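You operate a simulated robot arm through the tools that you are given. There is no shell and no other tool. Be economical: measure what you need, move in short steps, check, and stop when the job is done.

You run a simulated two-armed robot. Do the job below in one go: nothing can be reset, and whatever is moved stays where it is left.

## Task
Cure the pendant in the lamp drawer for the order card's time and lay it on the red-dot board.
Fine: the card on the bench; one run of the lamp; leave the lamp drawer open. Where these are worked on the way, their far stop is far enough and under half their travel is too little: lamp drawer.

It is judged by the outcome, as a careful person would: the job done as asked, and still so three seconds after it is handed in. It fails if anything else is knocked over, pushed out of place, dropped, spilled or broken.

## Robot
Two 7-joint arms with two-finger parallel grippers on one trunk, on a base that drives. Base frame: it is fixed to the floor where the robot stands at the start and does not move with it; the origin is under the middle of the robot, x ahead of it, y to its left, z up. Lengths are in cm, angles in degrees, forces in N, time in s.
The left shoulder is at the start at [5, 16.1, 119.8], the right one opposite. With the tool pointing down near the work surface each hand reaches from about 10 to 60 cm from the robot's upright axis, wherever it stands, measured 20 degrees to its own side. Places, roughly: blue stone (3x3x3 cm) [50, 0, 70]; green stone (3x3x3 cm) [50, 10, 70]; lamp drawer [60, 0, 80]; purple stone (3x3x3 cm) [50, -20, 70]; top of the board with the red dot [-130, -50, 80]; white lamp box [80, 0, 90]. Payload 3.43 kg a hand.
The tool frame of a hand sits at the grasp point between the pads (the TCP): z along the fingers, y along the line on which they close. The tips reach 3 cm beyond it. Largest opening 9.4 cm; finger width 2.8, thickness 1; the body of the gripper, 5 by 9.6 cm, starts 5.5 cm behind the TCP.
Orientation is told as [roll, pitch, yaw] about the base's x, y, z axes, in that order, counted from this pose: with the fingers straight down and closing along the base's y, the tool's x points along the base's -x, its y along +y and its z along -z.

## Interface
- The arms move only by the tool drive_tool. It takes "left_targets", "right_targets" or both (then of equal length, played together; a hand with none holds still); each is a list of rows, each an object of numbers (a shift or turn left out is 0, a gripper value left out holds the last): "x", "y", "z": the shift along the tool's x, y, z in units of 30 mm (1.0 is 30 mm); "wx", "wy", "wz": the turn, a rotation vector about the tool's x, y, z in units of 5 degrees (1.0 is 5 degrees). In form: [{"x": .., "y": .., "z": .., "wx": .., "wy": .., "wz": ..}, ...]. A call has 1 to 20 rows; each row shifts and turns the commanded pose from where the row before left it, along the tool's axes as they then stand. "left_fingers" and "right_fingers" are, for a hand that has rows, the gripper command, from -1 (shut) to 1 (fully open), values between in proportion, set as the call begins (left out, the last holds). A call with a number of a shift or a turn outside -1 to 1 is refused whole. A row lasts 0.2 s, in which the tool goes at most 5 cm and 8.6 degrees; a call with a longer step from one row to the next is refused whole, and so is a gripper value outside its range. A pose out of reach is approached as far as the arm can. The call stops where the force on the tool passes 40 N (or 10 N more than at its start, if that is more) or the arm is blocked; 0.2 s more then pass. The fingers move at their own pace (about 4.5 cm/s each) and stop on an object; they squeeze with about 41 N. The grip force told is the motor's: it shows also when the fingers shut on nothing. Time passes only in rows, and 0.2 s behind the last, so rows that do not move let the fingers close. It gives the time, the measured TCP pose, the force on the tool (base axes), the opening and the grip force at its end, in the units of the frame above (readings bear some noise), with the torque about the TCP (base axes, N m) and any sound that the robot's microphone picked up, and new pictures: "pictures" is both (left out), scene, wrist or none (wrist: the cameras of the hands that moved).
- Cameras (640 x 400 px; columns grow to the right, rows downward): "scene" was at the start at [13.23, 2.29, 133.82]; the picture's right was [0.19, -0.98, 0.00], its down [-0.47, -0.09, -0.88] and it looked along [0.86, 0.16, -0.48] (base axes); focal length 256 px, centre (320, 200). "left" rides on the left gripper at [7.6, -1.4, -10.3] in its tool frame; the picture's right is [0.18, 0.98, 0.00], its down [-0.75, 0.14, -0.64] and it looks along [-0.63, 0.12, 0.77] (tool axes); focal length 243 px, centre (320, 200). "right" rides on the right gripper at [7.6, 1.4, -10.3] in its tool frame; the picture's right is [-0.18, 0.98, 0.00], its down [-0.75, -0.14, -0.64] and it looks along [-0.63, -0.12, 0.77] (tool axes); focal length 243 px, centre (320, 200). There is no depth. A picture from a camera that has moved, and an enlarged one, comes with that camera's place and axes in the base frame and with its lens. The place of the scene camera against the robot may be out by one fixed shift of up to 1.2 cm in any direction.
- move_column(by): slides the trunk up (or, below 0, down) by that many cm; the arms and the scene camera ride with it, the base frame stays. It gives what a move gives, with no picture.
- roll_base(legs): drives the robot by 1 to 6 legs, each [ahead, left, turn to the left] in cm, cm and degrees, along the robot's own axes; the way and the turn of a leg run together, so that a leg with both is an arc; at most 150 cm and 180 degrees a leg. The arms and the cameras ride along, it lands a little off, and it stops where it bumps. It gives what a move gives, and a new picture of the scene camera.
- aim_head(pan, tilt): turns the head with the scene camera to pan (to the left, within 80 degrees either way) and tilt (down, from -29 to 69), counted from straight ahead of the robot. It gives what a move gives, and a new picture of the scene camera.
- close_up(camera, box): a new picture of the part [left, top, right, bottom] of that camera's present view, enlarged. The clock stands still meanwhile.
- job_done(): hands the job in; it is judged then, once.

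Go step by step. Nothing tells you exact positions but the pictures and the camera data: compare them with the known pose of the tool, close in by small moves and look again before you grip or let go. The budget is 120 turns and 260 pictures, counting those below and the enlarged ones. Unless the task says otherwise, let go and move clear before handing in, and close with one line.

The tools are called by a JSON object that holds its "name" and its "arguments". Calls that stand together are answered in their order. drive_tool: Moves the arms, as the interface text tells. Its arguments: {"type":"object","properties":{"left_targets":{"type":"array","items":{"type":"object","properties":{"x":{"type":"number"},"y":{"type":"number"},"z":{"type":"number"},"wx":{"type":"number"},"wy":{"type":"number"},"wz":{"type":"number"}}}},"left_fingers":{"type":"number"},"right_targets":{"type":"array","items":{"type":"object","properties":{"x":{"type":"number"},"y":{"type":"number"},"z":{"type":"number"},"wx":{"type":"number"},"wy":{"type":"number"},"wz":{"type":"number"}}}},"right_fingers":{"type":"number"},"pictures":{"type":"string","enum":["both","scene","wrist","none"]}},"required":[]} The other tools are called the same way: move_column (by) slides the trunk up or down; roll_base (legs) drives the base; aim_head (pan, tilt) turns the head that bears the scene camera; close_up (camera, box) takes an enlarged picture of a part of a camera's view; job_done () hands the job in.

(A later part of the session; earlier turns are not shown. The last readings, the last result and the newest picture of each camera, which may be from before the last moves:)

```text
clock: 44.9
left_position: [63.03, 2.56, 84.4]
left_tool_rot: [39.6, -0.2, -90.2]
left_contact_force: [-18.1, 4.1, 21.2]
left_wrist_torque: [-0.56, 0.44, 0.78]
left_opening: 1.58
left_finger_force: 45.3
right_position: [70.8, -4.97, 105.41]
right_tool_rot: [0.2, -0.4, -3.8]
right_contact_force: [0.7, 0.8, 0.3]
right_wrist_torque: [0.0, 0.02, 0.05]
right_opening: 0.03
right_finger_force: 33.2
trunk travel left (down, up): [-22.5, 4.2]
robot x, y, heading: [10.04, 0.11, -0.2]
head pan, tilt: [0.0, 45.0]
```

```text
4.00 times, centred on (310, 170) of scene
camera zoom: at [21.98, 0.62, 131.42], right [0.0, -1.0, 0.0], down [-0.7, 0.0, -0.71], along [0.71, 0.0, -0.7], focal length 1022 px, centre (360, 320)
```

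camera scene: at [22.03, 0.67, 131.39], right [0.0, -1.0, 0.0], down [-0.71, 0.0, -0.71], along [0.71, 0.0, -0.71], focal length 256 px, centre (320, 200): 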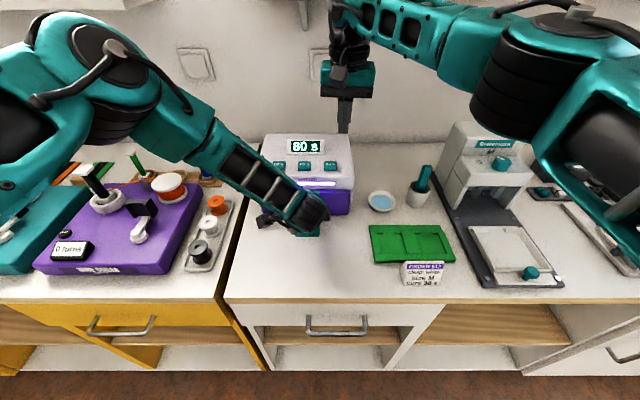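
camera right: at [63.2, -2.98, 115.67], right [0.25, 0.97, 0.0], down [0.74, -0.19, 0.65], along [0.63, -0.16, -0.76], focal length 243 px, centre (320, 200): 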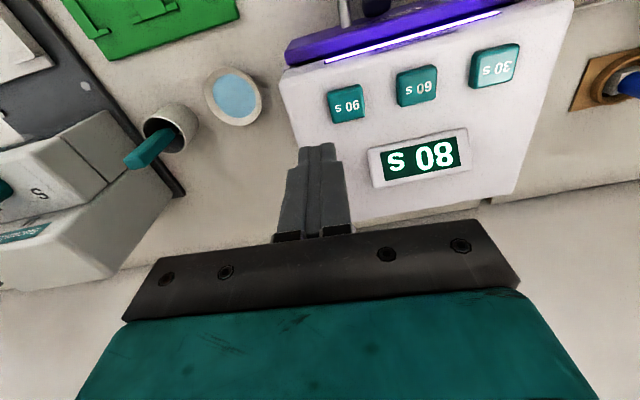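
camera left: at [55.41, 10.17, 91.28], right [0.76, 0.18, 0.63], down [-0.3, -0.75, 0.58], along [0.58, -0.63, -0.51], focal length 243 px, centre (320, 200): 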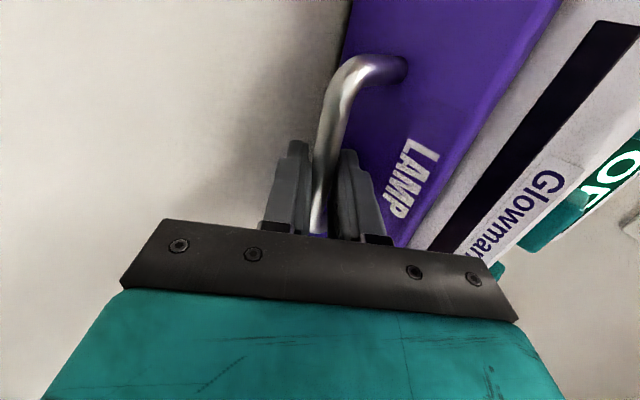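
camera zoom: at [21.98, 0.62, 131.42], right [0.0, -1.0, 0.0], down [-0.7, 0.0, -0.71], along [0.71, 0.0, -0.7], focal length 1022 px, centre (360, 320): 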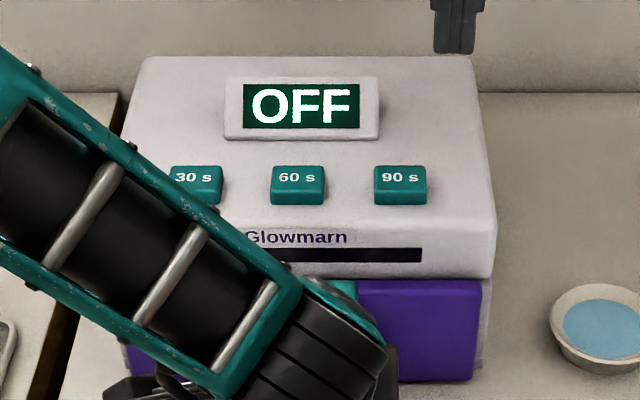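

The display counted down at about ten times real speed (80 s after about 1 s) and is OFF again, so the run is over. I'll retract the right hand, then pull the drawer open with the left.

{"name": "drive_tool", "arguments": {"left_targets": [{"y": -0.255, "z": -0.214}, {"y": -0.255, "z": -0.214}, {"y": -0.255, "z": -0.214}, {"y": -0.255, "z": -0.214}, {"y": -0.255, "z": -0.214}, {"y": -0.255, "z": -0.214}, {"y": -0.255, "z": -0.214}, {"y": -0.255, "z": -0.214}], "right_targets": [{"x": 0.3, "y": -0.3, "z": -0.3}, {"x": 0.5, "y": -0.4, "z": -0.3}, {"x": 0.6, "y": -0.4, "z": -0.3}, {"x": 0.6, "y": -0.4}, {"x": 0.6, "y": -0.4}, {"x": 0.6, "y": -0.4}, {"x": 0.6, "y": -0.4}, {"x": 0.6, "y": -0.4}]}}

```text
clock: 46.7
left_position: [55.23, 2.52, 84.33]
left_tool_rot: [39.5, -0.2, -90.3]
left_contact_force: [-0.9, -4.6, 27.5]
left_wrist_torque: [0.12, 0.34, 1.24]
left_opening: 1.61
left_finger_force: 45.0
right_position: [57.09, -13.51, 108.04]
right_tool_rot: [0.2, -0.3, -3.8]
right_contact_force: [-0.4, -1.2, 0.2]
right_wrist_torque: [0.01, -0.06, -0.02]
right_opening: 0.0
right_finger_force: 32.9
trunk travel left (down, up): [-22.5, 4.2]
robot x, y, heading: [10.28, 0.14, -0.1]
head pan, tilt: [0.0, 45.0]
camera scene: at [22.11, 0.54, 131.41], right [0.0, -1.0, 0.0], down [-0.71, 0.0, -0.71], along [0.71, 0.0, -0.71], focal length 256 px, centre (320, 200)
camera right: at [49.52, -11.48, 118.42], right [0.25, 0.97, 0.01], down [0.74, -0.19, 0.65], along [0.63, -0.16, -0.76], focal length 243 px, centre (320, 200)
camera left: at [47.63, 10.2, 91.22], right [0.76, 0.18, 0.63], down [-0.3, -0.75, 0.59], along [0.58, -0.64, -0.51], focal length 243 px, centre (320, 200)
```

scene: 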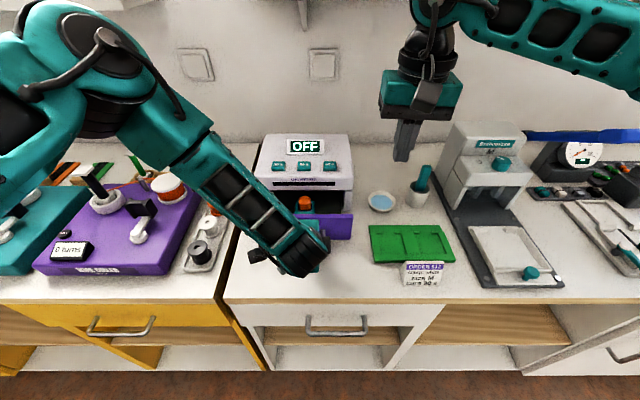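
right: 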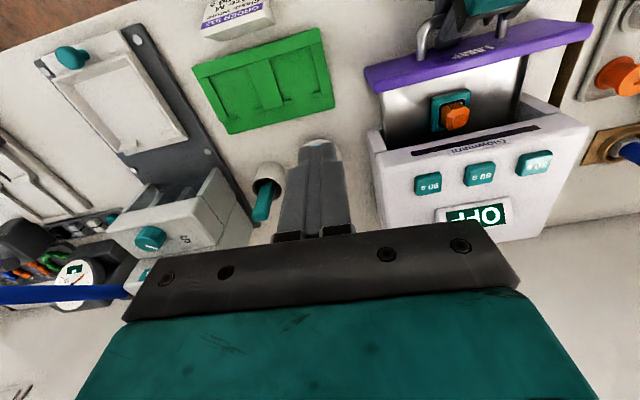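
left: 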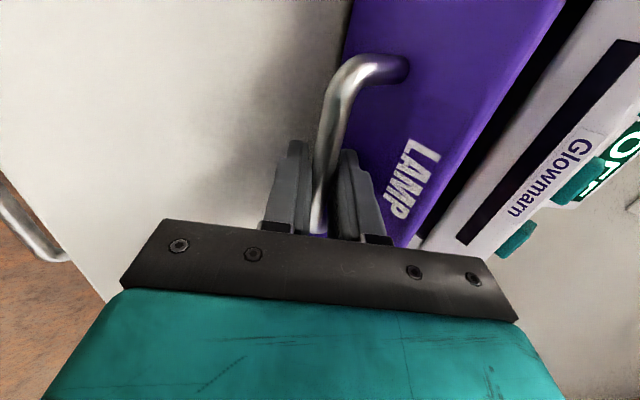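

{"name": "drive_tool", "arguments": {"left_targets": [{"y": -0.255, "z": -0.214}, {"y": -0.255, "z": -0.214}, {"y": -0.255, "z": -0.214}, {"y": -0.255, "z": -0.214}, {"y": -0.255, "z": -0.214}, {"y": -0.255, "z": -0.214}, {"y": -0.1, "z": -0.08}], "pictures": "scene"}}

```text
clock: 48.3
left_position: [48.75, 2.61, 84.23]
left_tool_rot: [39.4, -0.2, -90.2]
left_contact_force: [0.1, -3.8, 26.8]
left_wrist_torque: [-0.4, 0.39, 0.87]
left_opening: 1.6
left_finger_force: 45.7
right_position: [57.12, -13.41, 108.09]
right_tool_rot: [0.3, -0.2, -3.8]
right_contact_force: [0.2, -0.4, 0.1]
right_wrist_torque: [0.03, -0.03, 0.03]
right_opening: 0.01
right_finger_force: 33.4
trunk travel left (down, up): [-22.5, 4.2]
robot x, y, heading: [9.63, -0.18, -0.2]
head pan, tilt: [0.0, 45.0]
camera scene: at [22.16, 0.53, 131.4], right [0.0, -1.0, 0.0], down [-0.71, 0.0, -0.71], along [0.71, 0.0, -0.71], focal length 256 px, centre (320, 200)
```

scene: 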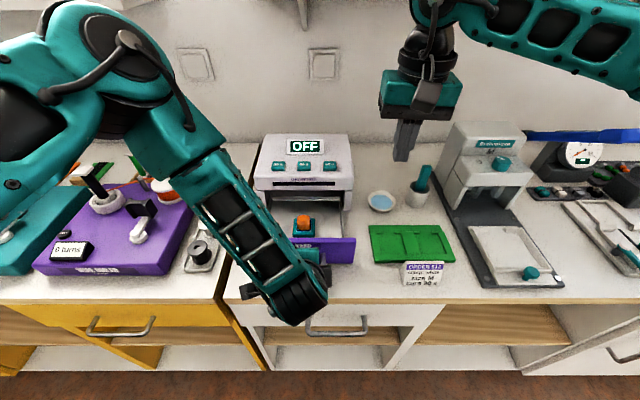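

The drawer is back to its original open position. I'll let go with the left hand, back off along the fingers and clear it up and away.

{"name": "drive_tool", "arguments": {"left_targets": [{}, {}, {}], "left_fingers": -0.3, "pictures": "none"}}

{"name": "drive_tool", "arguments": {"left_targets": [{"z": -0.3}, {"z": -0.6}, {"z": -0.8}, {"z": -0.8}, {"z": -0.8}, {"x": 0.6, "y": 0.5, "z": -0.6}, {"x": 0.6, "y": 0.5, "z": -0.6}, {"x": 0.6, "y": 0.5, "z": -0.6}, {"x": 0.6, "y": 0.5, "z": -0.6}], "pictures": "scene"}}

```text
clock: 49.1
left_position: [48.98, 2.74, 84.3]
left_tool_rot: [39.4, 0.0, -90.0]
left_contact_force: [0.2, 0.2, -0.6]
left_wrist_torque: [-0.04, 0.03, -0.03]
left_opening: 3.29
left_finger_force: 0.2
right_position: [57.21, -13.3, 108.01]
right_tool_rot: [0.1, -0.2, -3.7]
right_contact_force: [0.2, -0.1, -0.2]
right_wrist_torque: [0.01, 0.0, 0.01]
right_opening: 0.02
right_finger_force: 33.3
trunk travel left (down, up): [-22.5, 4.2]
robot x, y, heading: [9.58, -0.27, -0.1]
head pan, tilt: [0.0, 45.0]
```

```text
clock: 51.1
left_position: [44.15, 8.81, 100.96]
left_tool_rot: [39.4, -0.2, -90.3]
left_contact_force: [0.5, 0.3, 0.3]
left_wrist_torque: [0.01, -0.02, 0.01]
left_opening: 3.29
left_finger_force: 0.1
left hand out of reach, approached as far as the arm can: row 9
right_position: [57.1, -13.42, 108.01]
right_tool_rot: [0.3, -0.3, -3.8]
right_contact_force: [0.2, -0.4, 0.0]
right_wrist_torque: [0.03, -0.02, -0.03]
right_opening: 0.0
right_finger_force: 33.3
trunk travel left (down, up): [-22.5, 4.2]
robot x, y, heading: [9.6, 0.14, -0.2]
head pan, tilt: [0.0, 45.0]
camera scene: at [22.3, 0.6, 131.38], right [0.0, -1.0, 0.0], down [-0.71, 0.0, -0.71], along [0.71, 0.0, -0.71], focal length 256 px, centre (320, 200)
```

scene: 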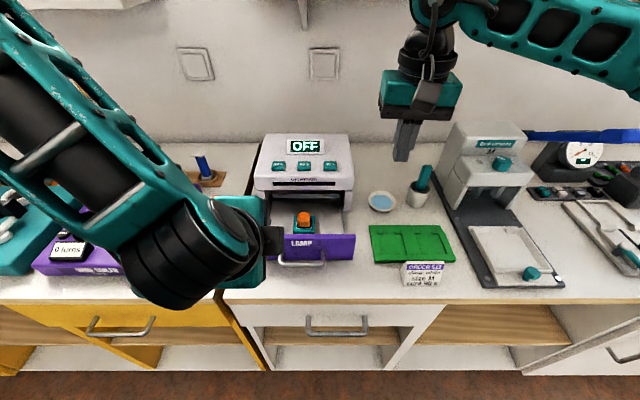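

{"name": "drive_tool", "arguments": {"left_targets": [{"x": 0.3, "wx": 1}, {"x": 0.3, "wx": 1}, {"x": 0.3, "wx": 1}, {"x": 0.4, "wx": 1}, {"x": 0.4, "wx": 1}, {"x": 0.4, "wx": 1}, {"x": 0.4, "wx": 1}, {"x": 0.4, "wx": 1}, {"x": 0.5, "z": -0.7}, {"x": 0.5, "z": -0.7}, {"x": 0.5, "z": -0.7}], "pictures": "none"}}

{"name": "drive_tool", "arguments": {"right_targets": [{"x": 0.1, "y": 0.8, "z": 0.4, "wz": -0.76}, {"x": 0.1, "y": 0.8, "z": 0.4}, {"x": 0.1, "y": 0.8, "z": 0.4}, {"y": 0.8, "z": 0.4}, {"y": 0.9, "z": 0.4}, {"y": 0.9, "z": 0.4}, {}], "right_fingers": 0.4}}

{"name": "close_up", "arguments": {"camera": "right", "box": [240, 60, 440, 240]}}

```text
clock: 53.5
left_position: [37.15, 15.65, 97.68]
left_tool_rot: [3.5, -0.1, -89.4]
left_contact_force: [0.3, -0.2, -0.8]
left_wrist_torque: [0.05, 0.0, 0.04]
left_opening: 3.28
left_finger_force: 0.2
left hand out of reach, approached as far as the arm can: row 6, 7, 8, 9, 10, 11
right_position: [57.31, -13.33, 108.0]
right_tool_rot: [0.3, -0.2, -3.8]
right_contact_force: [0.4, -0.9, -1.0]
right_wrist_torque: [0.03, 0.01, 0.01]
right_opening: 0.0
right_finger_force: 33.3
trunk travel left (down, up): [-22.5, 4.2]
robot x, y, heading: [9.91, 0.14, -0.1]
head pan, tilt: [0.0, 45.0]
```

```text
clock: 55.1
left_position: [37.16, 15.71, 97.71]
left_tool_rot: [3.5, -0.1, -89.5]
left_contact_force: [-0.4, -0.3, 0.2]
left_wrist_torque: [0.03, 0.03, 0.02]
left_opening: 3.29
left_finger_force: 0.0
right_position: [56.45, 1.46, 100.62]
right_tool_rot: [0.3, -0.2, 0.0]
right_contact_force: [-0.9, -0.4, -0.6]
right_wrist_torque: [0.01, -0.04, 0.03]
right_opening: 6.59
right_finger_force: 0.1
trunk travel left (down, up): [-22.5, 4.2]
robot x, y, heading: [10.04, 0.08, -0.1]
head pan, tilt: [0.0, 45.0]
camera scene: at [22.32, 0.55, 131.38], right [0.0, -1.0, 0.0], down [-0.71, 0.0, -0.71], along [0.71, 0.0, -0.71], focal length 256 px, centre (320, 200)
camera right: at [48.78, 2.88, 111.02], right [0.18, 0.98, 0.01], down [0.75, -0.14, 0.64], along [0.63, -0.12, -0.77], focal length 243 px, centre (320, 200)
```

scene: 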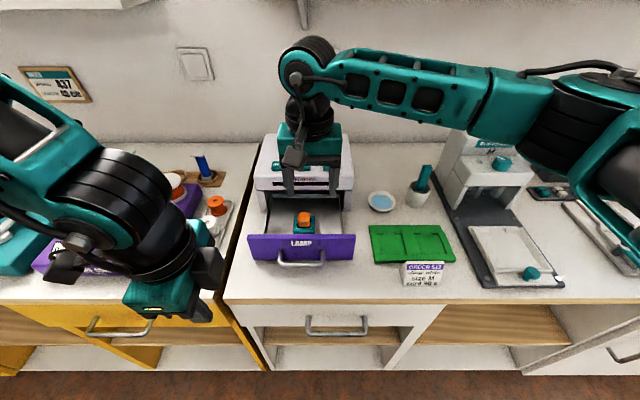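
right: 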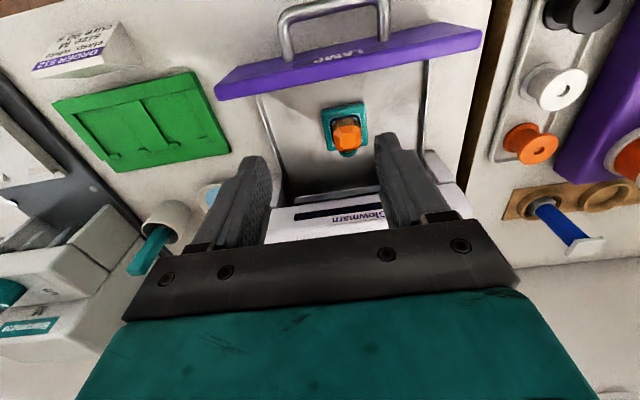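

```text
2.22 times, centred on (340, 150) of right
camera zoom: at [48.78, 2.88, 111.02], right [0.18, 0.98, 0.01], down [0.75, -0.14, 0.64], along [0.63, -0.12, -0.77], focal length 539 px, centre (276, 311)
```

zoom: 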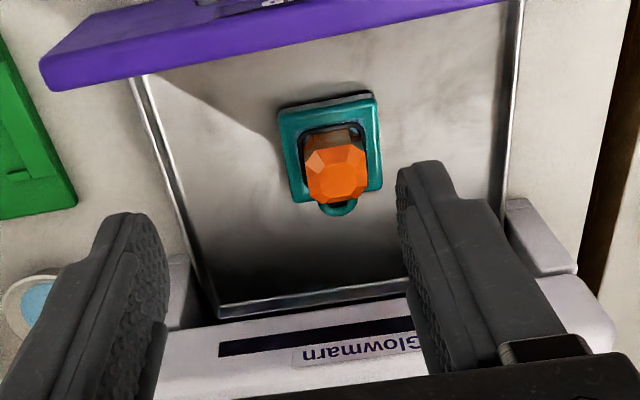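

The pendant (teal frame, orange stone) sits at about [61.5, 3.6]. I'll position the right hand over it and come partway down.

{"name": "drive_tool", "arguments": {"right_targets": [{"x": -0.4, "y": 0.17, "z": 0.8}, {"x": -0.4, "y": 0.17, "z": 0.8}, {"x": -0.4, "y": 0.17, "z": 0.8}, {"x": -0.4, "y": 0.17, "z": 0.8}, {}], "right_fingers": 0.5}}

{"name": "close_up", "arguments": {"camera": "right", "box": [220, 60, 460, 240]}}

{"name": "close_up", "arguments": {"camera": "scene", "box": [230, 150, 380, 280]}}

```text
clock: 56.3
left_position: [37.12, 15.61, 97.75]
left_tool_rot: [3.5, -0.1, -89.5]
left_contact_force: [0.7, 0.0, 0.5]
left_wrist_torque: [0.01, 0.01, 0.04]
left_opening: 3.28
left_finger_force: 0.1
right_position: [61.39, 3.68, 91.09]
right_tool_rot: [0.1, -0.2, 0.0]
right_contact_force: [-0.3, 0.1, 0.0]
right_wrist_torque: [0.0, 0.0, 0.03]
right_opening: 7.06
right_finger_force: 0.1
trunk travel left (down, up): [-22.5, 4.2]
robot x, y, heading: [9.87, -0.23, -0.2]
head pan, tilt: [0.0, 45.0]
camera scene: at [22.32, 0.57, 131.38], right [0.0, -1.0, 0.0], down [-0.71, 0.0, -0.71], along [0.71, 0.0, -0.71], focal length 256 px, centre (320, 200)
camera right: at [53.66, 5.12, 101.47], right [0.18, 0.98, 0.0], down [0.75, -0.14, 0.64], along [0.63, -0.12, -0.76], focal length 243 px, centre (320, 200)
```

scene: 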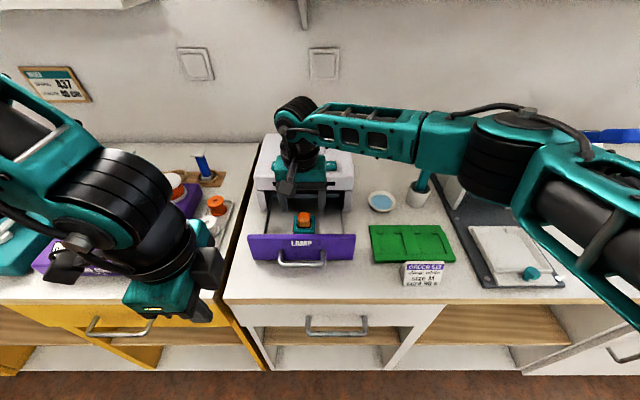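
right: 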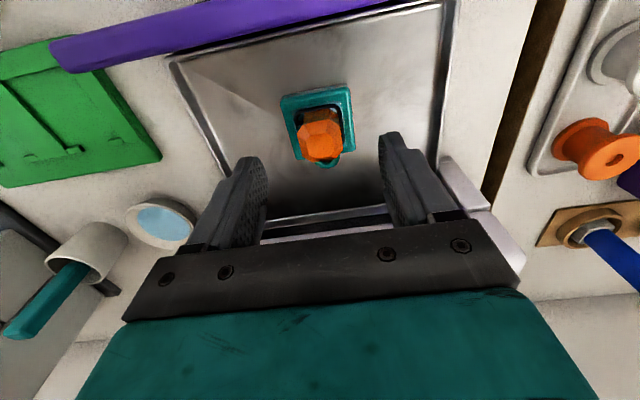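

```text
2.22 times, centred on (340, 150) of right
camera zoom: at [53.66, 5.12, 101.47], right [0.18, 0.98, 0.0], down [0.75, -0.14, 0.64], along [0.63, -0.12, -0.76], focal length 539 px, centre (276, 311)
```

zoom: 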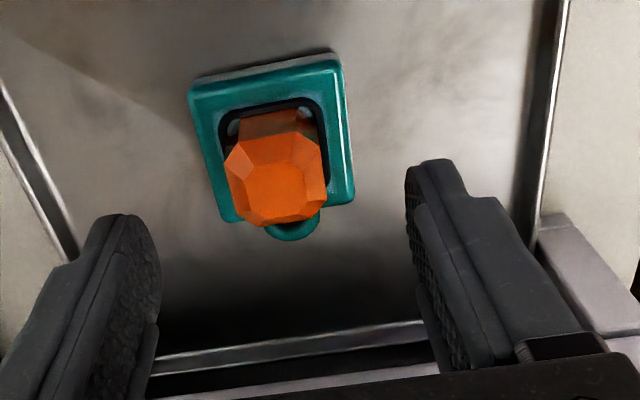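

```text
3.08 times, centred on (305, 215) of scene
camera zoom: at [22.32, 0.57, 131.38], right [0.0, -1.0, 0.0], down [-0.71, 0.0, -0.71], along [0.71, 0.0, -0.71], focal length 787 px, centre (366, 154)
```

zoom: 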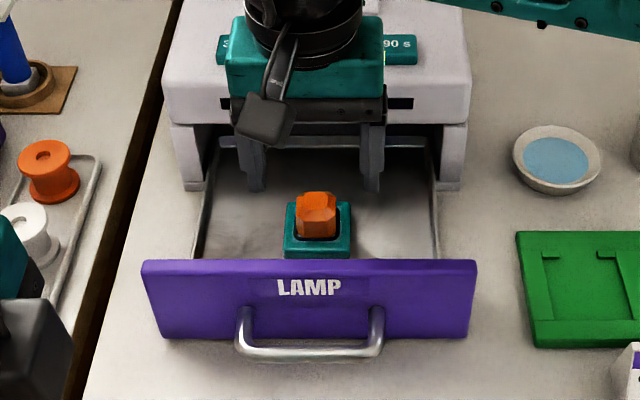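

{"name": "drive_tool", "arguments": {"right_targets": [{"z": 0.5}, {"z": 0.5}, {"z": 0.4}, {"z": 0.3}, {}], "right_fingers": 0.65, "pictures": "none"}}

{"name": "close_up", "arguments": {"camera": "right", "box": [220, 60, 460, 240]}}

{"name": "close_up", "arguments": {"camera": "scene", "box": [230, 150, 380, 280]}}

```text
clock: 57.5
left_position: [37.18, 15.66, 97.65]
left_tool_rot: [3.4, -0.1, -89.5]
left_contact_force: [-0.5, -0.7, -0.7]
left_wrist_torque: [-0.01, 0.02, 0.0]
left_opening: 3.3
left_finger_force: 0.1
right_position: [61.34, 3.79, 86.09]
right_tool_rot: [0.2, -0.2, 0.0]
right_contact_force: [0.2, -0.6, 0.4]
right_wrist_torque: [-0.01, -0.02, -0.03]
right_opening: 7.76
right_finger_force: 0.1
trunk travel left (down, up): [-22.5, 4.2]
robot x, y, heading: [10.09, 0.23, 0.1]
head pan, tilt: [0.0, 45.0]
```

```text
2.22 times, centred on (340, 150) of right
camera zoom: at [53.69, 5.14, 96.39], right [0.18, 0.98, 0.0], down [0.75, -0.14, 0.64], along [0.63, -0.12, -0.77], focal length 539 px, centre (276, 311)
```

zoom: 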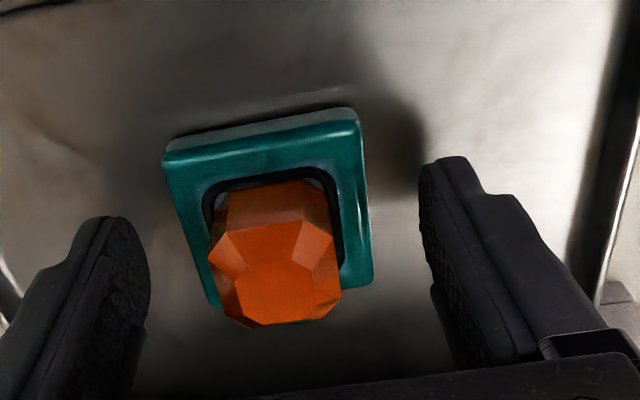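

```text
3.08 times, centred on (305, 215) of scene
camera zoom: at [22.32, 0.58, 131.38], right [0.0, -1.0, 0.0], down [-0.71, 0.0, -0.71], along [0.71, 0.0, -0.71], focal length 787 px, centre (366, 154)
```

zoom: 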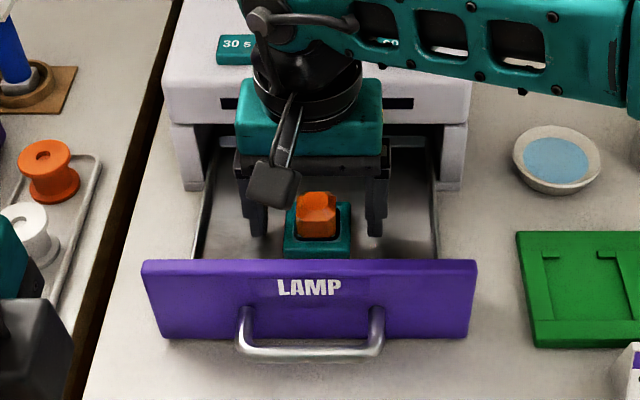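

{"name": "drive_tool", "arguments": {"right_targets": [{"y": -0.05, "z": 0.2}, {"z": 0.15}, {"z": 0.1}, {}], "pictures": "none"}}

{"name": "close_up", "arguments": {"camera": "right", "box": [220, 60, 460, 240]}}

{"name": "close_up", "arguments": {"camera": "scene", "box": [260, 180, 350, 250]}}

```text
clock: 58.5
left_position: [37.02, 15.78, 97.82]
left_tool_rot: [3.8, -0.1, -89.5]
left_contact_force: [0.7, -0.5, -0.4]
left_wrist_torque: [0.0, 0.0, -0.01]
left_opening: 3.3
left_finger_force: 0.1
right_position: [61.41, 3.78, 85.11]
right_tool_rot: [0.2, -0.6, 0.0]
right_contact_force: [0.4, -0.7, 31.0]
right_wrist_torque: [-1.35, 0.43, 0.11]
right_opening: 7.81
right_finger_force: 0.3
trunk travel left (down, up): [-22.5, 4.2]
robot x, y, heading: [9.55, -0.12, 0.0]
head pan, tilt: [0.0, 45.0]
```

```text
2.22 times, centred on (340, 150) of right
camera zoom: at [53.67, 5.09, 95.39], right [0.18, 0.98, 0.01], down [0.75, -0.14, 0.65], along [0.64, -0.11, -0.76], focal length 539 px, centre (276, 311)
```

zoom: 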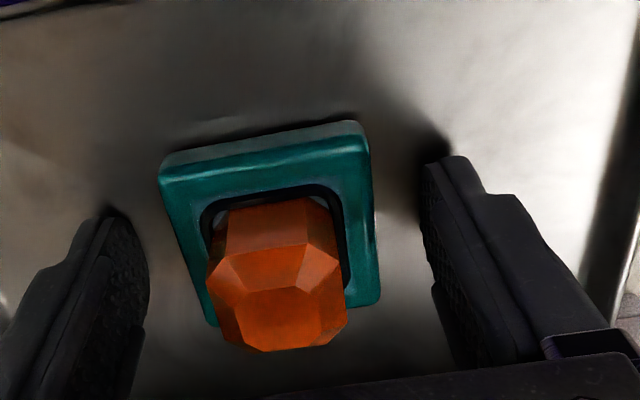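

```text
5.71 times, centred on (305, 215) of scene
camera zoom: at [22.07, 0.57, 131.45], right [0.0, -1.0, 0.0], down [-0.71, 0.0, -0.71], along [0.71, 0.0, -0.71], focal length 1461 px, centre (406, 114)
```

zoom: 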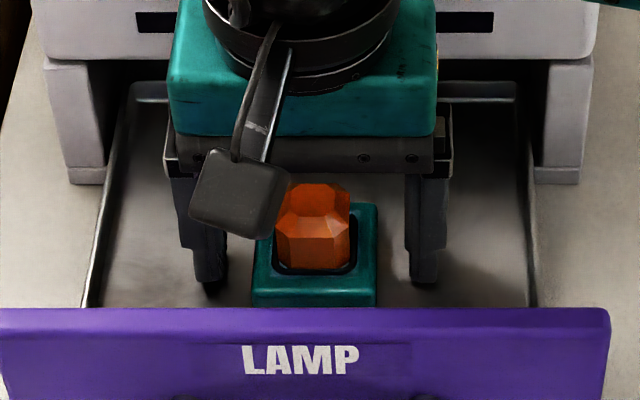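

The fingertips touched the drawer floor (tip z about 82.1) and straddle the frame. I'll lift 0.3 cm and close.

{"name": "drive_tool", "arguments": {"right_targets": [{"z": -0.15}, {}, {}, {}, {}], "right_fingers": -1, "pictures": "none"}}

{"name": "close_up", "arguments": {"camera": "right", "box": [220, 60, 460, 240]}}

```text
clock: 59.7
left_position: [37.12, 15.76, 97.67]
left_tool_rot: [3.5, 0.0, -89.5]
left_contact_force: [0.0, 0.2, 0.8]
left_wrist_torque: [0.01, -0.01, 0.0]
left_opening: 3.3
left_finger_force: 0.1
right_position: [61.23, 3.72, 85.04]
right_tool_rot: [0.4, -0.1, 0.0]
right_contact_force: [-0.1, -3.3, 3.3]
right_wrist_torque: [-0.22, -0.02, 0.05]
right_opening: 5.06
right_finger_force: 41.1
trunk travel left (down, up): [-22.5, 4.2]
robot x, y, heading: [9.7, 0.13, -0.0]
head pan, tilt: [0.0, 45.0]
```

```text
2.22 times, centred on (340, 150) of right
camera zoom: at [53.63, 5.07, 95.44], right [0.18, 0.98, 0.01], down [0.75, -0.14, 0.64], along [0.63, -0.11, -0.77], focal length 539 px, centre (276, 311)
```

zoom: 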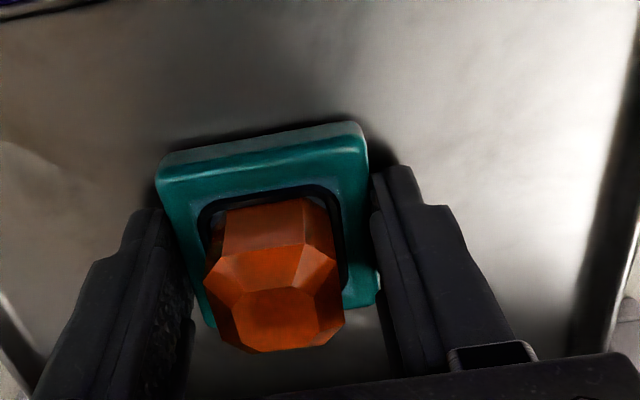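

Gripped at 5.06 cm. I'll lift slowly and check.

{"name": "drive_tool", "arguments": {"right_targets": [{"z": -0.15}, {"z": -0.3}, {"z": -0.5}, {"z": -0.6}, {"z": -0.7}, {"z": -0.7}, {"z": -0.7}, {"z": -0.7}, {"z": -0.7}]}}

```text
clock: 61.7
left_position: [37.21, 15.74, 97.73]
left_tool_rot: [3.5, -0.1, -89.6]
left_contact_force: [-0.2, 0.1, 0.9]
left_wrist_torque: [0.0, -0.04, -0.01]
left_opening: 3.28
left_finger_force: 0.1
right_position: [61.29, 3.5, 100.3]
right_tool_rot: [0.2, -0.1, 0.0]
right_contact_force: [-0.6, -0.2, -1.3]
right_wrist_torque: [-0.02, -0.02, -0.01]
right_opening: 5.07
right_finger_force: 40.6
trunk travel left (down, up): [-22.5, 4.2]
robot x, y, heading: [9.75, -0.13, 0.1]
head pan, tilt: [0.0, 45.0]
camera scene: at [22.32, 0.59, 131.37], right [0.0, -1.0, 0.0], down [-0.71, 0.0, -0.71], along [0.71, 0.0, -0.71], focal length 256 px, centre (320, 200)
camera right: at [53.64, 4.98, 110.64], right [0.18, 0.98, 0.0], down [0.75, -0.14, 0.64], along [0.63, -0.12, -0.77], focal length 243 px, centre (320, 200)
```

scene: 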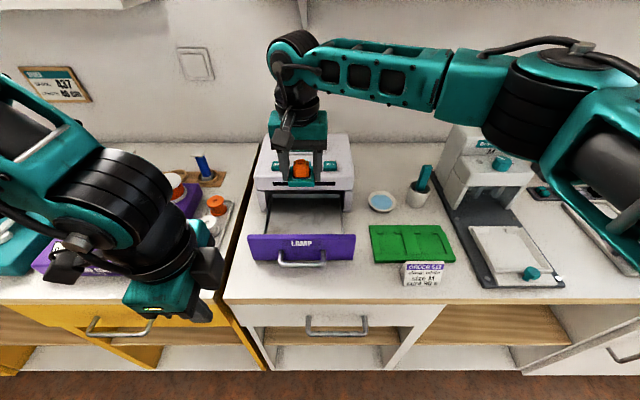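
right: 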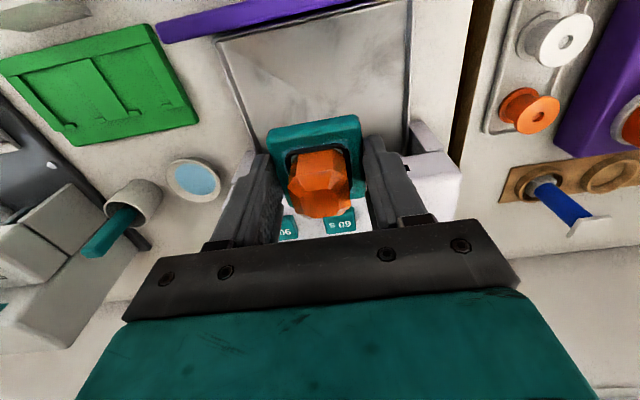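

The pendant is held securely. I'll pull the right hand in and up, back the robot away from the bench, and look around.

{"name": "drive_tool", "arguments": {"right_targets": [{"x": 0.6, "y": -0.4, "z": -0.5}, {"x": 0.7, "y": -0.4, "z": -0.5}, {"x": 0.7, "y": -0.4, "z": -0.5}, {"x": 0.7, "y": -0.4, "z": -0.5}, {"x": 0.7, "y": -0.4, "z": -0.4}, {"x": 0.7, "y": -0.4, "z": -0.4}, {"x": 0.7, "y": -0.4}, {"x": 0.7, "y": -0.4}], "pictures": "none"}}

{"name": "roll_base", "arguments": {"legs": [[-40, 0, 0]]}}

{"name": "aim_head", "arguments": {"pan": -80, "tilt": 25}}

```text
clock: 63.5
left_position: [37.16, 15.72, 97.71]
left_tool_rot: [3.5, 0.0, -89.4]
left_contact_force: [0.2, 0.0, -0.5]
left_wrist_torque: [-0.01, 0.01, -0.03]
left_opening: 3.27
left_finger_force: 0.2
right_position: [44.65, -6.11, 108.7]
right_tool_rot: [0.2, -0.2, -0.1]
right_contact_force: [0.2, 0.7, -1.1]
right_wrist_torque: [0.03, 0.02, 0.0]
right_opening: 5.07
right_finger_force: 40.6
trunk travel left (down, up): [-22.5, 4.2]
robot x, y, heading: [9.85, -0.1, 0.0]
head pan, tilt: [0.0, 45.0]
```

```text
clock: 66.0
left_position: [-2.78, 15.86, 97.69]
left_tool_rot: [3.5, -0.1, -89.5]
left_contact_force: [-0.6, -0.1, 0.1]
left_wrist_torque: [0.0, -0.05, 0.01]
left_opening: 3.29
left_finger_force: 0.1
right_position: [4.79, -6.21, 108.62]
right_tool_rot: [0.2, -0.1, -0.2]
right_contact_force: [-0.1, -0.5, -0.6]
right_wrist_torque: [0.01, -0.01, 0.01]
right_opening: 5.06
right_finger_force: 41.1
trunk travel left (down, up): [-22.5, 4.2]
robot x, y, heading: [-29.86, 0.12, -0.3]
head pan, tilt: [0.0, 45.0]
camera scene: at [-17.55, 0.62, 131.38], right [0.0, -1.0, 0.0], down [-0.71, 0.0, -0.71], along [0.71, 0.0, -0.71], focal length 256 px, centre (320, 200)
```

scene: 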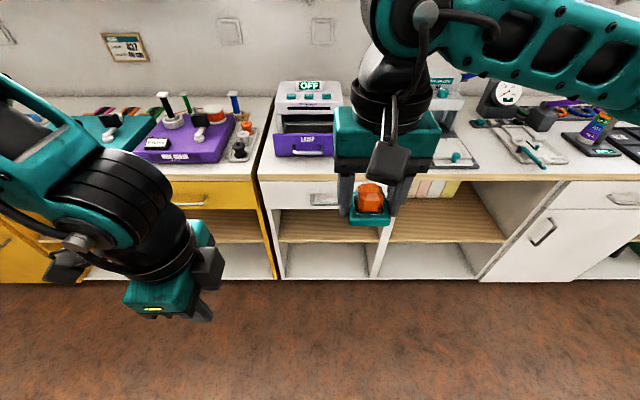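

```text
clock: 67.5
left_position: [-2.57, 15.77, 97.71]
left_tool_rot: [3.5, -0.1, -89.5]
left_contact_force: [-1.0, 0.2, 0.8]
left_wrist_torque: [0.0, -0.01, 0.0]
left_opening: 3.28
left_finger_force: 0.0
right_position: [4.79, -6.17, 108.69]
right_tool_rot: [0.2, -0.2, -0.1]
right_contact_force: [0.2, 0.8, -0.5]
right_wrist_torque: [0.02, -0.01, -0.01]
right_opening: 5.05
right_finger_force: 41.0
trunk travel left (down, up): [-22.5, 4.2]
robot x, y, heading: [-29.78, 0.15, -0.0]
head pan, tilt: [-80.0, 25.0]
camera scene: at [-24.04, -8.44, 134.43], right [-0.98, -0.17, 0.0], down [-0.07, 0.42, -0.91], along [0.16, -0.89, -0.42], focal length 256 px, centre (320, 200)
```

scene: 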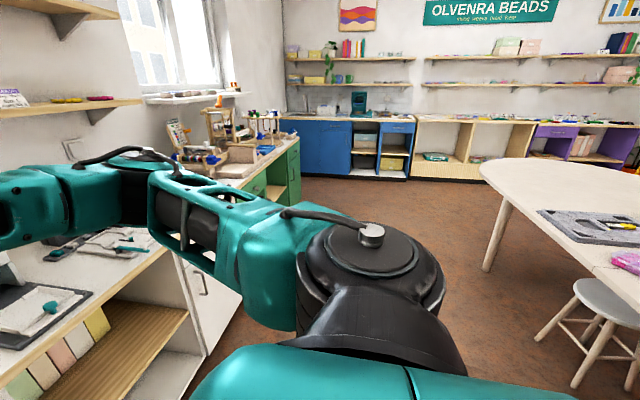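

A large table with stools stands behind the robot. I'll turn right in place by 90° and look toward it.

{"name": "roll_base", "arguments": {"legs": [[0, 0, -90]]}}

{"name": "aim_head", "arguments": {"pan": -60, "tilt": 25}}

```text
clock: 71.8
left_position: [-14.5, -27.55, 97.65]
left_tool_rot: [3.5, -0.1, 179.7]
left_contact_force: [-0.5, 0.1, -0.8]
left_wrist_torque: [-0.01, -0.02, 0.0]
left_opening: 3.29
left_finger_force: 0.1
right_position: [-36.61, -34.75, 108.64]
right_tool_rot: [0.1, -0.2, -90.8]
right_contact_force: [0.3, 0.4, -1.0]
right_wrist_torque: [0.01, 0.0, -0.01]
right_opening: 5.1
right_finger_force: 41.1
trunk travel left (down, up): [-22.5, 4.2]
robot x, y, heading: [-30.28, -0.3, -90.6]
head pan, tilt: [-80.0, 25.0]
camera scene: at [-38.79, -4.84, 134.43], right [-0.16, 0.99, 0.0], down [0.42, 0.07, -0.91], along [-0.89, -0.15, -0.42], focal length 256 px, centre (320, 200)
```

scene: 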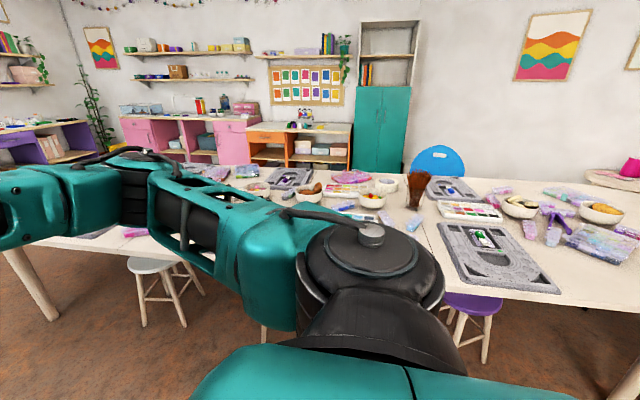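

```text
clock: 72.6
left_position: [-14.6, -27.28, 97.76]
left_tool_rot: [3.5, -0.1, 179.9]
left_contact_force: [-0.3, -0.7, 0.5]
left_wrist_torque: [-0.01, 0.02, 0.03]
left_opening: 3.29
left_finger_force: 0.0
right_position: [-36.54, -34.61, 108.65]
right_tool_rot: [0.2, -0.2, -90.7]
right_contact_force: [-0.3, 0.5, -0.6]
right_wrist_torque: [0.01, -0.01, 0.05]
right_opening: 5.05
right_finger_force: 41.0
trunk travel left (down, up): [-22.5, 4.2]
robot x, y, heading: [-30.19, -0.25, -90.8]
head pan, tilt: [-60.0, 25.0]
camera scene: at [-37.73, -7.85, 134.43], right [-0.49, 0.87, 0.0], down [0.37, 0.21, -0.91], along [-0.79, -0.44, -0.42], focal length 256 px, centre (320, 200)
```

scene: 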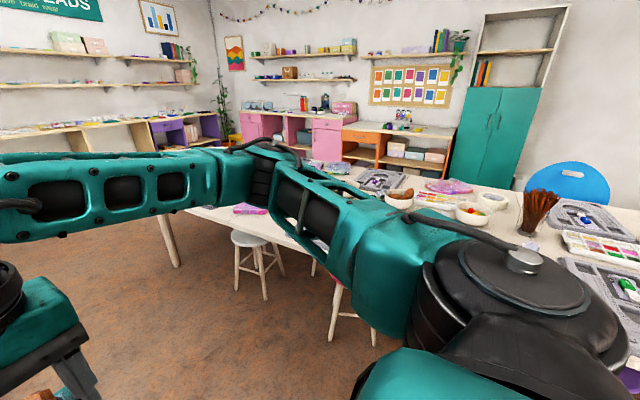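

{"name": "roll_base", "arguments": {"legs": [[0, 0, -89]]}}

{"name": "aim_head", "arguments": {"pan": 25, "tilt": 30}}

```text
clock: 76.8
left_position: [-57.32, -15.43, 97.74]
left_tool_rot: [3.5, 0.0, 90.1]
left_contact_force: [0.1, 0.4, -0.1]
left_wrist_torque: [0.02, 0.04, 0.03]
left_opening: 3.28
left_finger_force: 0.0
right_position: [-64.69, 6.52, 108.56]
right_tool_rot: [0.1, 0.0, 179.5]
right_contact_force: [0.0, -0.5, -1.0]
right_wrist_torque: [0.03, 0.0, 0.01]
right_opening: 5.07
right_finger_force: 41.0
trunk travel left (down, up): [-22.5, 4.2]
robot x, y, heading: [-29.52, 0.28, 179.1]
head pan, tilt: [-60.0, 25.0]
camera scene: at [-38.16, 8.72, 134.43], right [0.87, 0.49, 0.0], down [0.21, -0.37, -0.91], along [-0.44, 0.79, -0.42], focal length 256 px, centre (320, 200)
```

scene: 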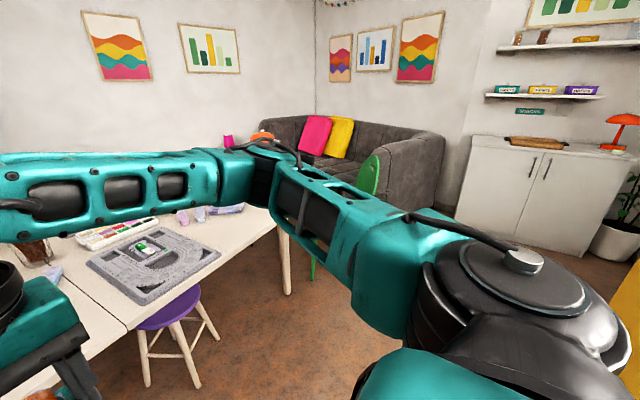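

```text
clock: 78.4
left_position: [-57.41, -15.33, 97.84]
left_tool_rot: [3.5, -0.2, 90.0]
left_contact_force: [0.1, 0.1, 0.0]
left_wrist_torque: [-0.01, -0.03, -0.01]
left_opening: 3.29
left_finger_force: 0.1
right_position: [-64.72, 6.59, 108.65]
right_tool_rot: [0.2, -0.1, 179.4]
right_contact_force: [-0.6, 0.0, -0.4]
right_wrist_torque: [0.0, 0.01, 0.03]
right_opening: 5.07
right_finger_force: 40.7
trunk travel left (down, up): [-22.5, 4.2]
robot x, y, heading: [-29.91, -0.01, 179.4]
head pan, tilt: [25.0, 30.0]
camera scene: at [-41.88, -3.04, 133.64], right [-0.41, 0.91, 0.0], down [0.46, 0.21, -0.87], along [-0.79, -0.36, -0.5], focal length 256 px, centre (320, 200)
```

scene: 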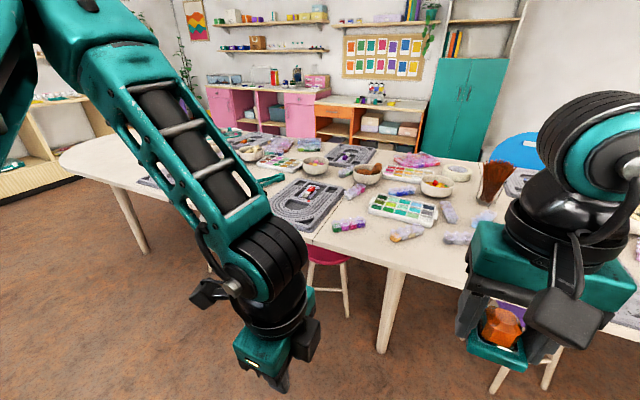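

{"name": "close_up", "arguments": {"camera": "scene", "box": [220, 140, 460, 260]}}

{"name": "close_up", "arguments": {"camera": "scene", "box": [120, 110, 360, 250]}}

```text
2.67 times, centred on (340, 200) of scene
camera zoom: at [-41.88, -3.04, 133.64], right [-0.41, 0.91, 0.0], down [0.46, 0.21, -0.87], along [-0.79, -0.36, -0.5], focal length 682 px, centre (267, 200)
```

zoom: 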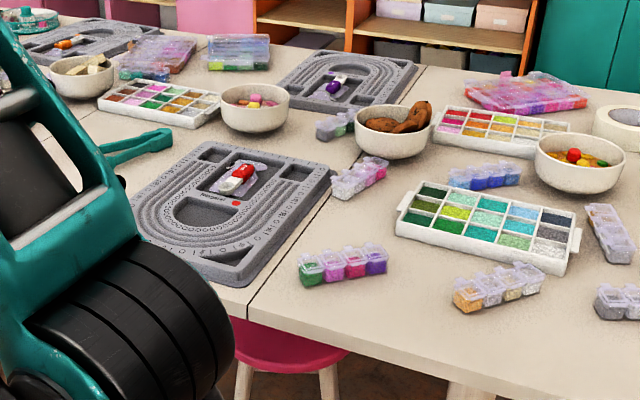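

```text
2.67 times, centred on (240, 180) of scene
camera zoom: at [-41.88, -3.04, 133.64], right [-0.41, 0.91, 0.0], down [0.46, 0.21, -0.87], along [-0.79, -0.36, -0.5], focal length 682 px, centre (533, 253)
```

zoom: 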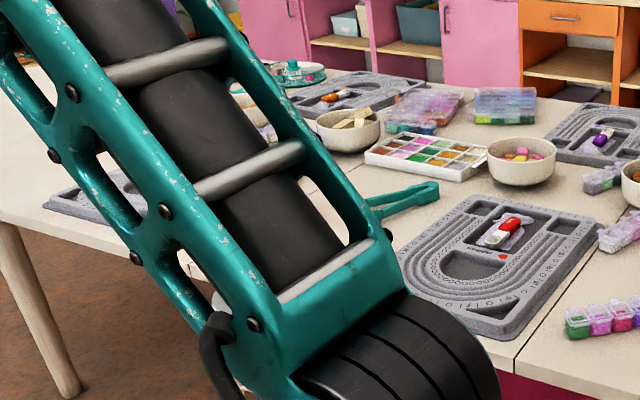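

The red-dot board should be the grey bead board near [-124, -46], with a red clip and a red dot on it. I'll slide left to line up and take a better look before approaching.

{"name": "roll_base", "arguments": {"legs": [[0, 58, 0]]}}

{"name": "aim_head", "arguments": {"pan": -5, "tilt": 35}}

```text
clock: 84.0
left_position: [-58.49, -73.46, 97.75]
left_tool_rot: [3.5, -0.1, 89.4]
left_contact_force: [0.6, 0.1, -0.7]
left_wrist_torque: [-0.03, 0.02, -0.02]
left_opening: 3.3
left_finger_force: 0.0
right_position: [-65.44, -51.44, 108.65]
right_tool_rot: [0.2, -0.2, 178.9]
right_contact_force: [-0.7, 0.3, -0.7]
right_wrist_torque: [-0.01, 0.03, -0.01]
right_opening: 5.06
right_finger_force: 40.9
trunk travel left (down, up): [-22.5, 4.2]
robot x, y, heading: [-30.83, -58.58, 178.7]
head pan, tilt: [25.0, 30.0]
camera scene: at [-42.82, -61.29, 133.64], right [-0.4, 0.91, 0.0], down [0.46, 0.2, -0.87], along [-0.79, -0.35, -0.5], focal length 256 px, centre (320, 200)
```

scene: 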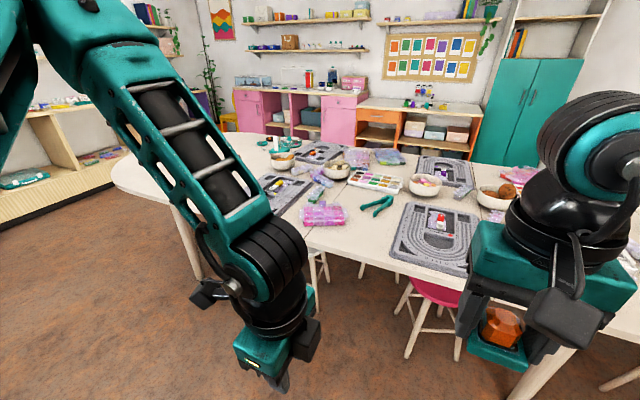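

```text
clock: 85.0
left_position: [-58.43, -73.48, 97.72]
left_tool_rot: [3.5, -0.2, 89.4]
left_contact_force: [0.5, 0.5, 0.6]
left_wrist_torque: [0.03, 0.01, 0.0]
left_opening: 3.28
left_finger_force: 0.1
right_position: [-65.49, -51.41, 108.66]
right_tool_rot: [0.1, -0.3, 178.9]
right_contact_force: [0.8, 0.0, -1.1]
right_wrist_torque: [0.0, 0.0, 0.01]
right_opening: 5.1
right_finger_force: 41.2
trunk travel left (down, up): [-22.5, 4.2]
robot x, y, heading: [-31.21, -58.46, 178.6]
head pan, tilt: [-5.0, 35.0]
camera scene: at [-43.31, -56.69, 132.86], right [0.11, 0.99, 0.0], down [0.57, -0.06, -0.82], along [-0.81, 0.09, -0.57], focal length 256 px, centre (320, 200)
```

scene: 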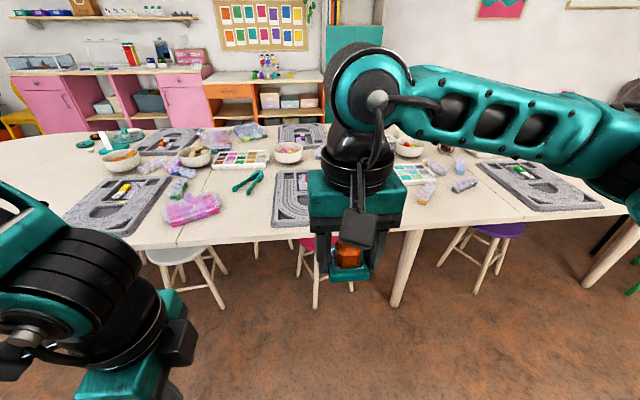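

{"name": "roll_base", "arguments": {"legs": [[30, 0, 0]]}}

{"name": "aim_head", "arguments": {"pan": 0, "tilt": 50}}

```text
clock: 87.0
left_position: [-88.15, -72.78, 97.67]
left_tool_rot: [3.5, -0.1, 89.3]
left_contact_force: [0.3, 0.4, 0.9]
left_wrist_torque: [-0.01, -0.02, -0.01]
left_opening: 3.3
left_finger_force: 0.0
right_position: [-95.33, -50.74, 108.64]
right_tool_rot: [0.3, -0.2, 178.7]
right_contact_force: [0.3, -0.4, -0.4]
right_wrist_torque: [0.04, -0.01, -0.02]
right_opening: 5.07
right_finger_force: 40.9
trunk travel left (down, up): [-22.5, 4.2]
robot x, y, heading: [-60.43, -57.68, 178.9]
head pan, tilt: [-5.0, 35.0]
camera scene: at [-73.07, -56.02, 132.85], right [0.11, 0.99, 0.0], down [0.57, -0.06, -0.82], along [-0.81, 0.09, -0.57], focal length 256 px, centre (320, 200)
```

scene: 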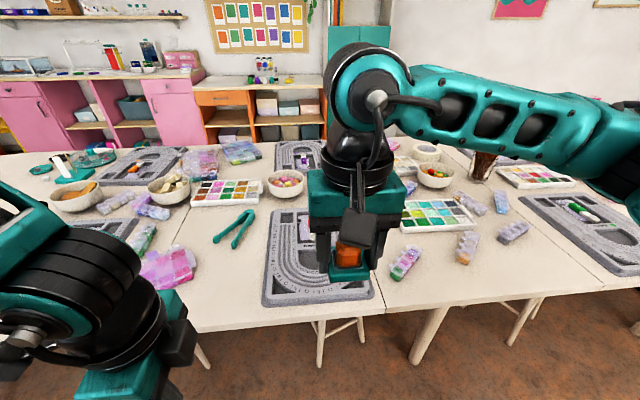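

```text
clock: 87.8
left_position: [-88.17, -72.83, 97.73]
left_tool_rot: [3.6, -0.1, 89.3]
left_contact_force: [-0.2, -0.6, 0.0]
left_wrist_torque: [0.0, 0.03, 0.0]
left_opening: 3.29
left_finger_force: 0.1
right_position: [-95.27, -50.68, 108.59]
right_tool_rot: [0.1, -0.2, 178.7]
right_contact_force: [0.0, -0.7, -0.7]
right_wrist_torque: [0.03, 0.01, -0.01]
right_opening: 5.07
right_finger_force: 40.7
trunk travel left (down, up): [-22.5, 4.2]
robot x, y, heading: [-60.62, -57.95, 178.8]
head pan, tilt: [0.0, 50.0]
camera scene: at [-71.96, -56.81, 130.69], right [0.02, 1.0, 0.0], down [0.77, -0.02, -0.64], along [-0.64, 0.01, -0.77], focal length 256 px, centre (320, 200)
```

scene: 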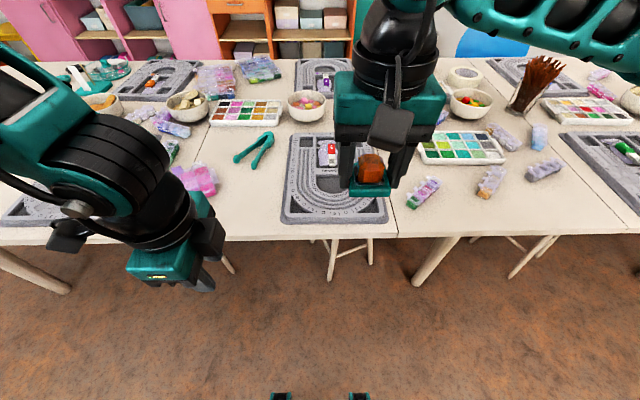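

{"name": "close_up", "arguments": {"camera": "right", "box": [120, 0, 520, 250]}}

{"name": "close_up", "arguments": {"camera": "scene", "box": [260, 110, 420, 240]}}

```text
1.60 times, centred on (320, 125) of right
camera zoom: at [-87.62, -52.25, 119.01], right [-0.21, -0.98, 0.0], down [-0.75, 0.16, 0.64], along [-0.63, 0.13, -0.77], focal length 388 px, centre (320, 320)
```

zoom: 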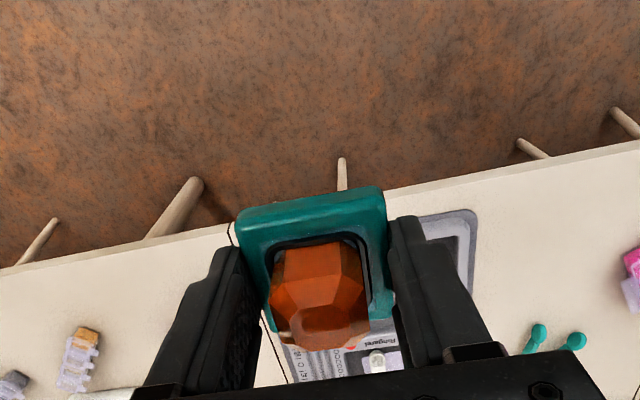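

```text
3.08 times, centred on (340, 175) of scene
camera zoom: at [-71.96, -56.81, 130.69], right [0.02, 1.0, 0.0], down [0.77, -0.02, -0.64], along [-0.64, 0.01, -0.77], focal length 787 px, centre (258, 277)
```

zoom: 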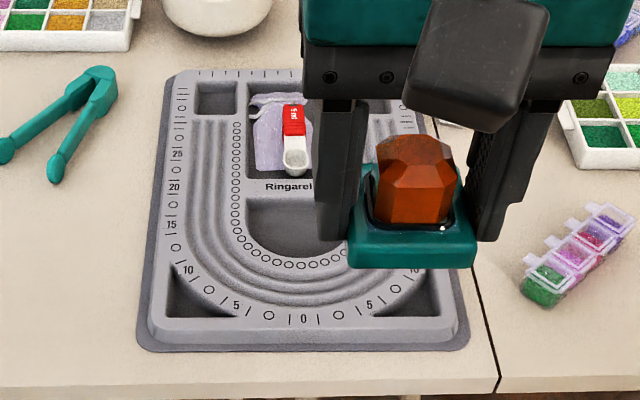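

I'll swing the right hand aside to get a clear view of the board.

{"name": "drive_tool", "arguments": {"right_targets": [{"y": -0.8}, {"y": -0.8}, {"y": -0.8}, {"y": -0.8}, {"y": -0.8}], "pictures": "none"}}

{"name": "close_up", "arguments": {"camera": "scene", "box": [270, 120, 400, 230]}}

```text
clock: 89.0
left_position: [-88.19, -72.75, 97.62]
left_tool_rot: [3.5, -0.1, 89.3]
left_contact_force: [-1.2, 0.1, -0.1]
left_wrist_torque: [0.03, 0.02, 0.01]
left_opening: 3.3
left_finger_force: 0.2
right_position: [-95.18, -38.56, 108.61]
right_tool_rot: [0.2, -0.2, 178.8]
right_contact_force: [0.0, 0.4, -0.9]
right_wrist_torque: [0.01, 0.04, -0.03]
right_opening: 5.05
right_finger_force: 41.4
trunk travel left (down, up): [-22.5, 4.2]
robot x, y, heading: [-60.55, -57.54, 178.7]
head pan, tilt: [0.0, 50.0]
```

```text
3.64 times, centred on (335, 175) of scene
camera zoom: at [-71.94, -56.76, 130.69], right [0.02, 1.0, 0.0], down [0.77, -0.02, -0.64], along [-0.64, 0.01, -0.77], focal length 930 px, centre (266, 291)
```

zoom: 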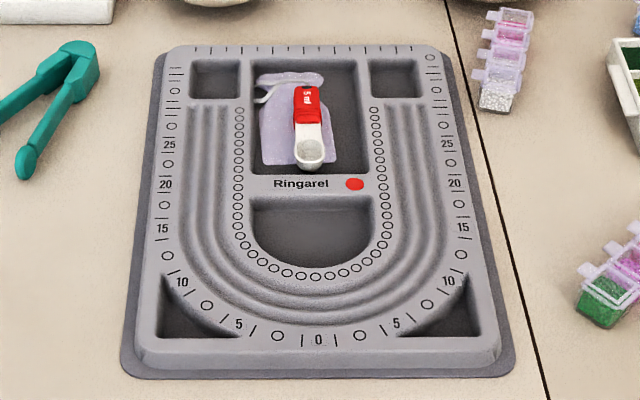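

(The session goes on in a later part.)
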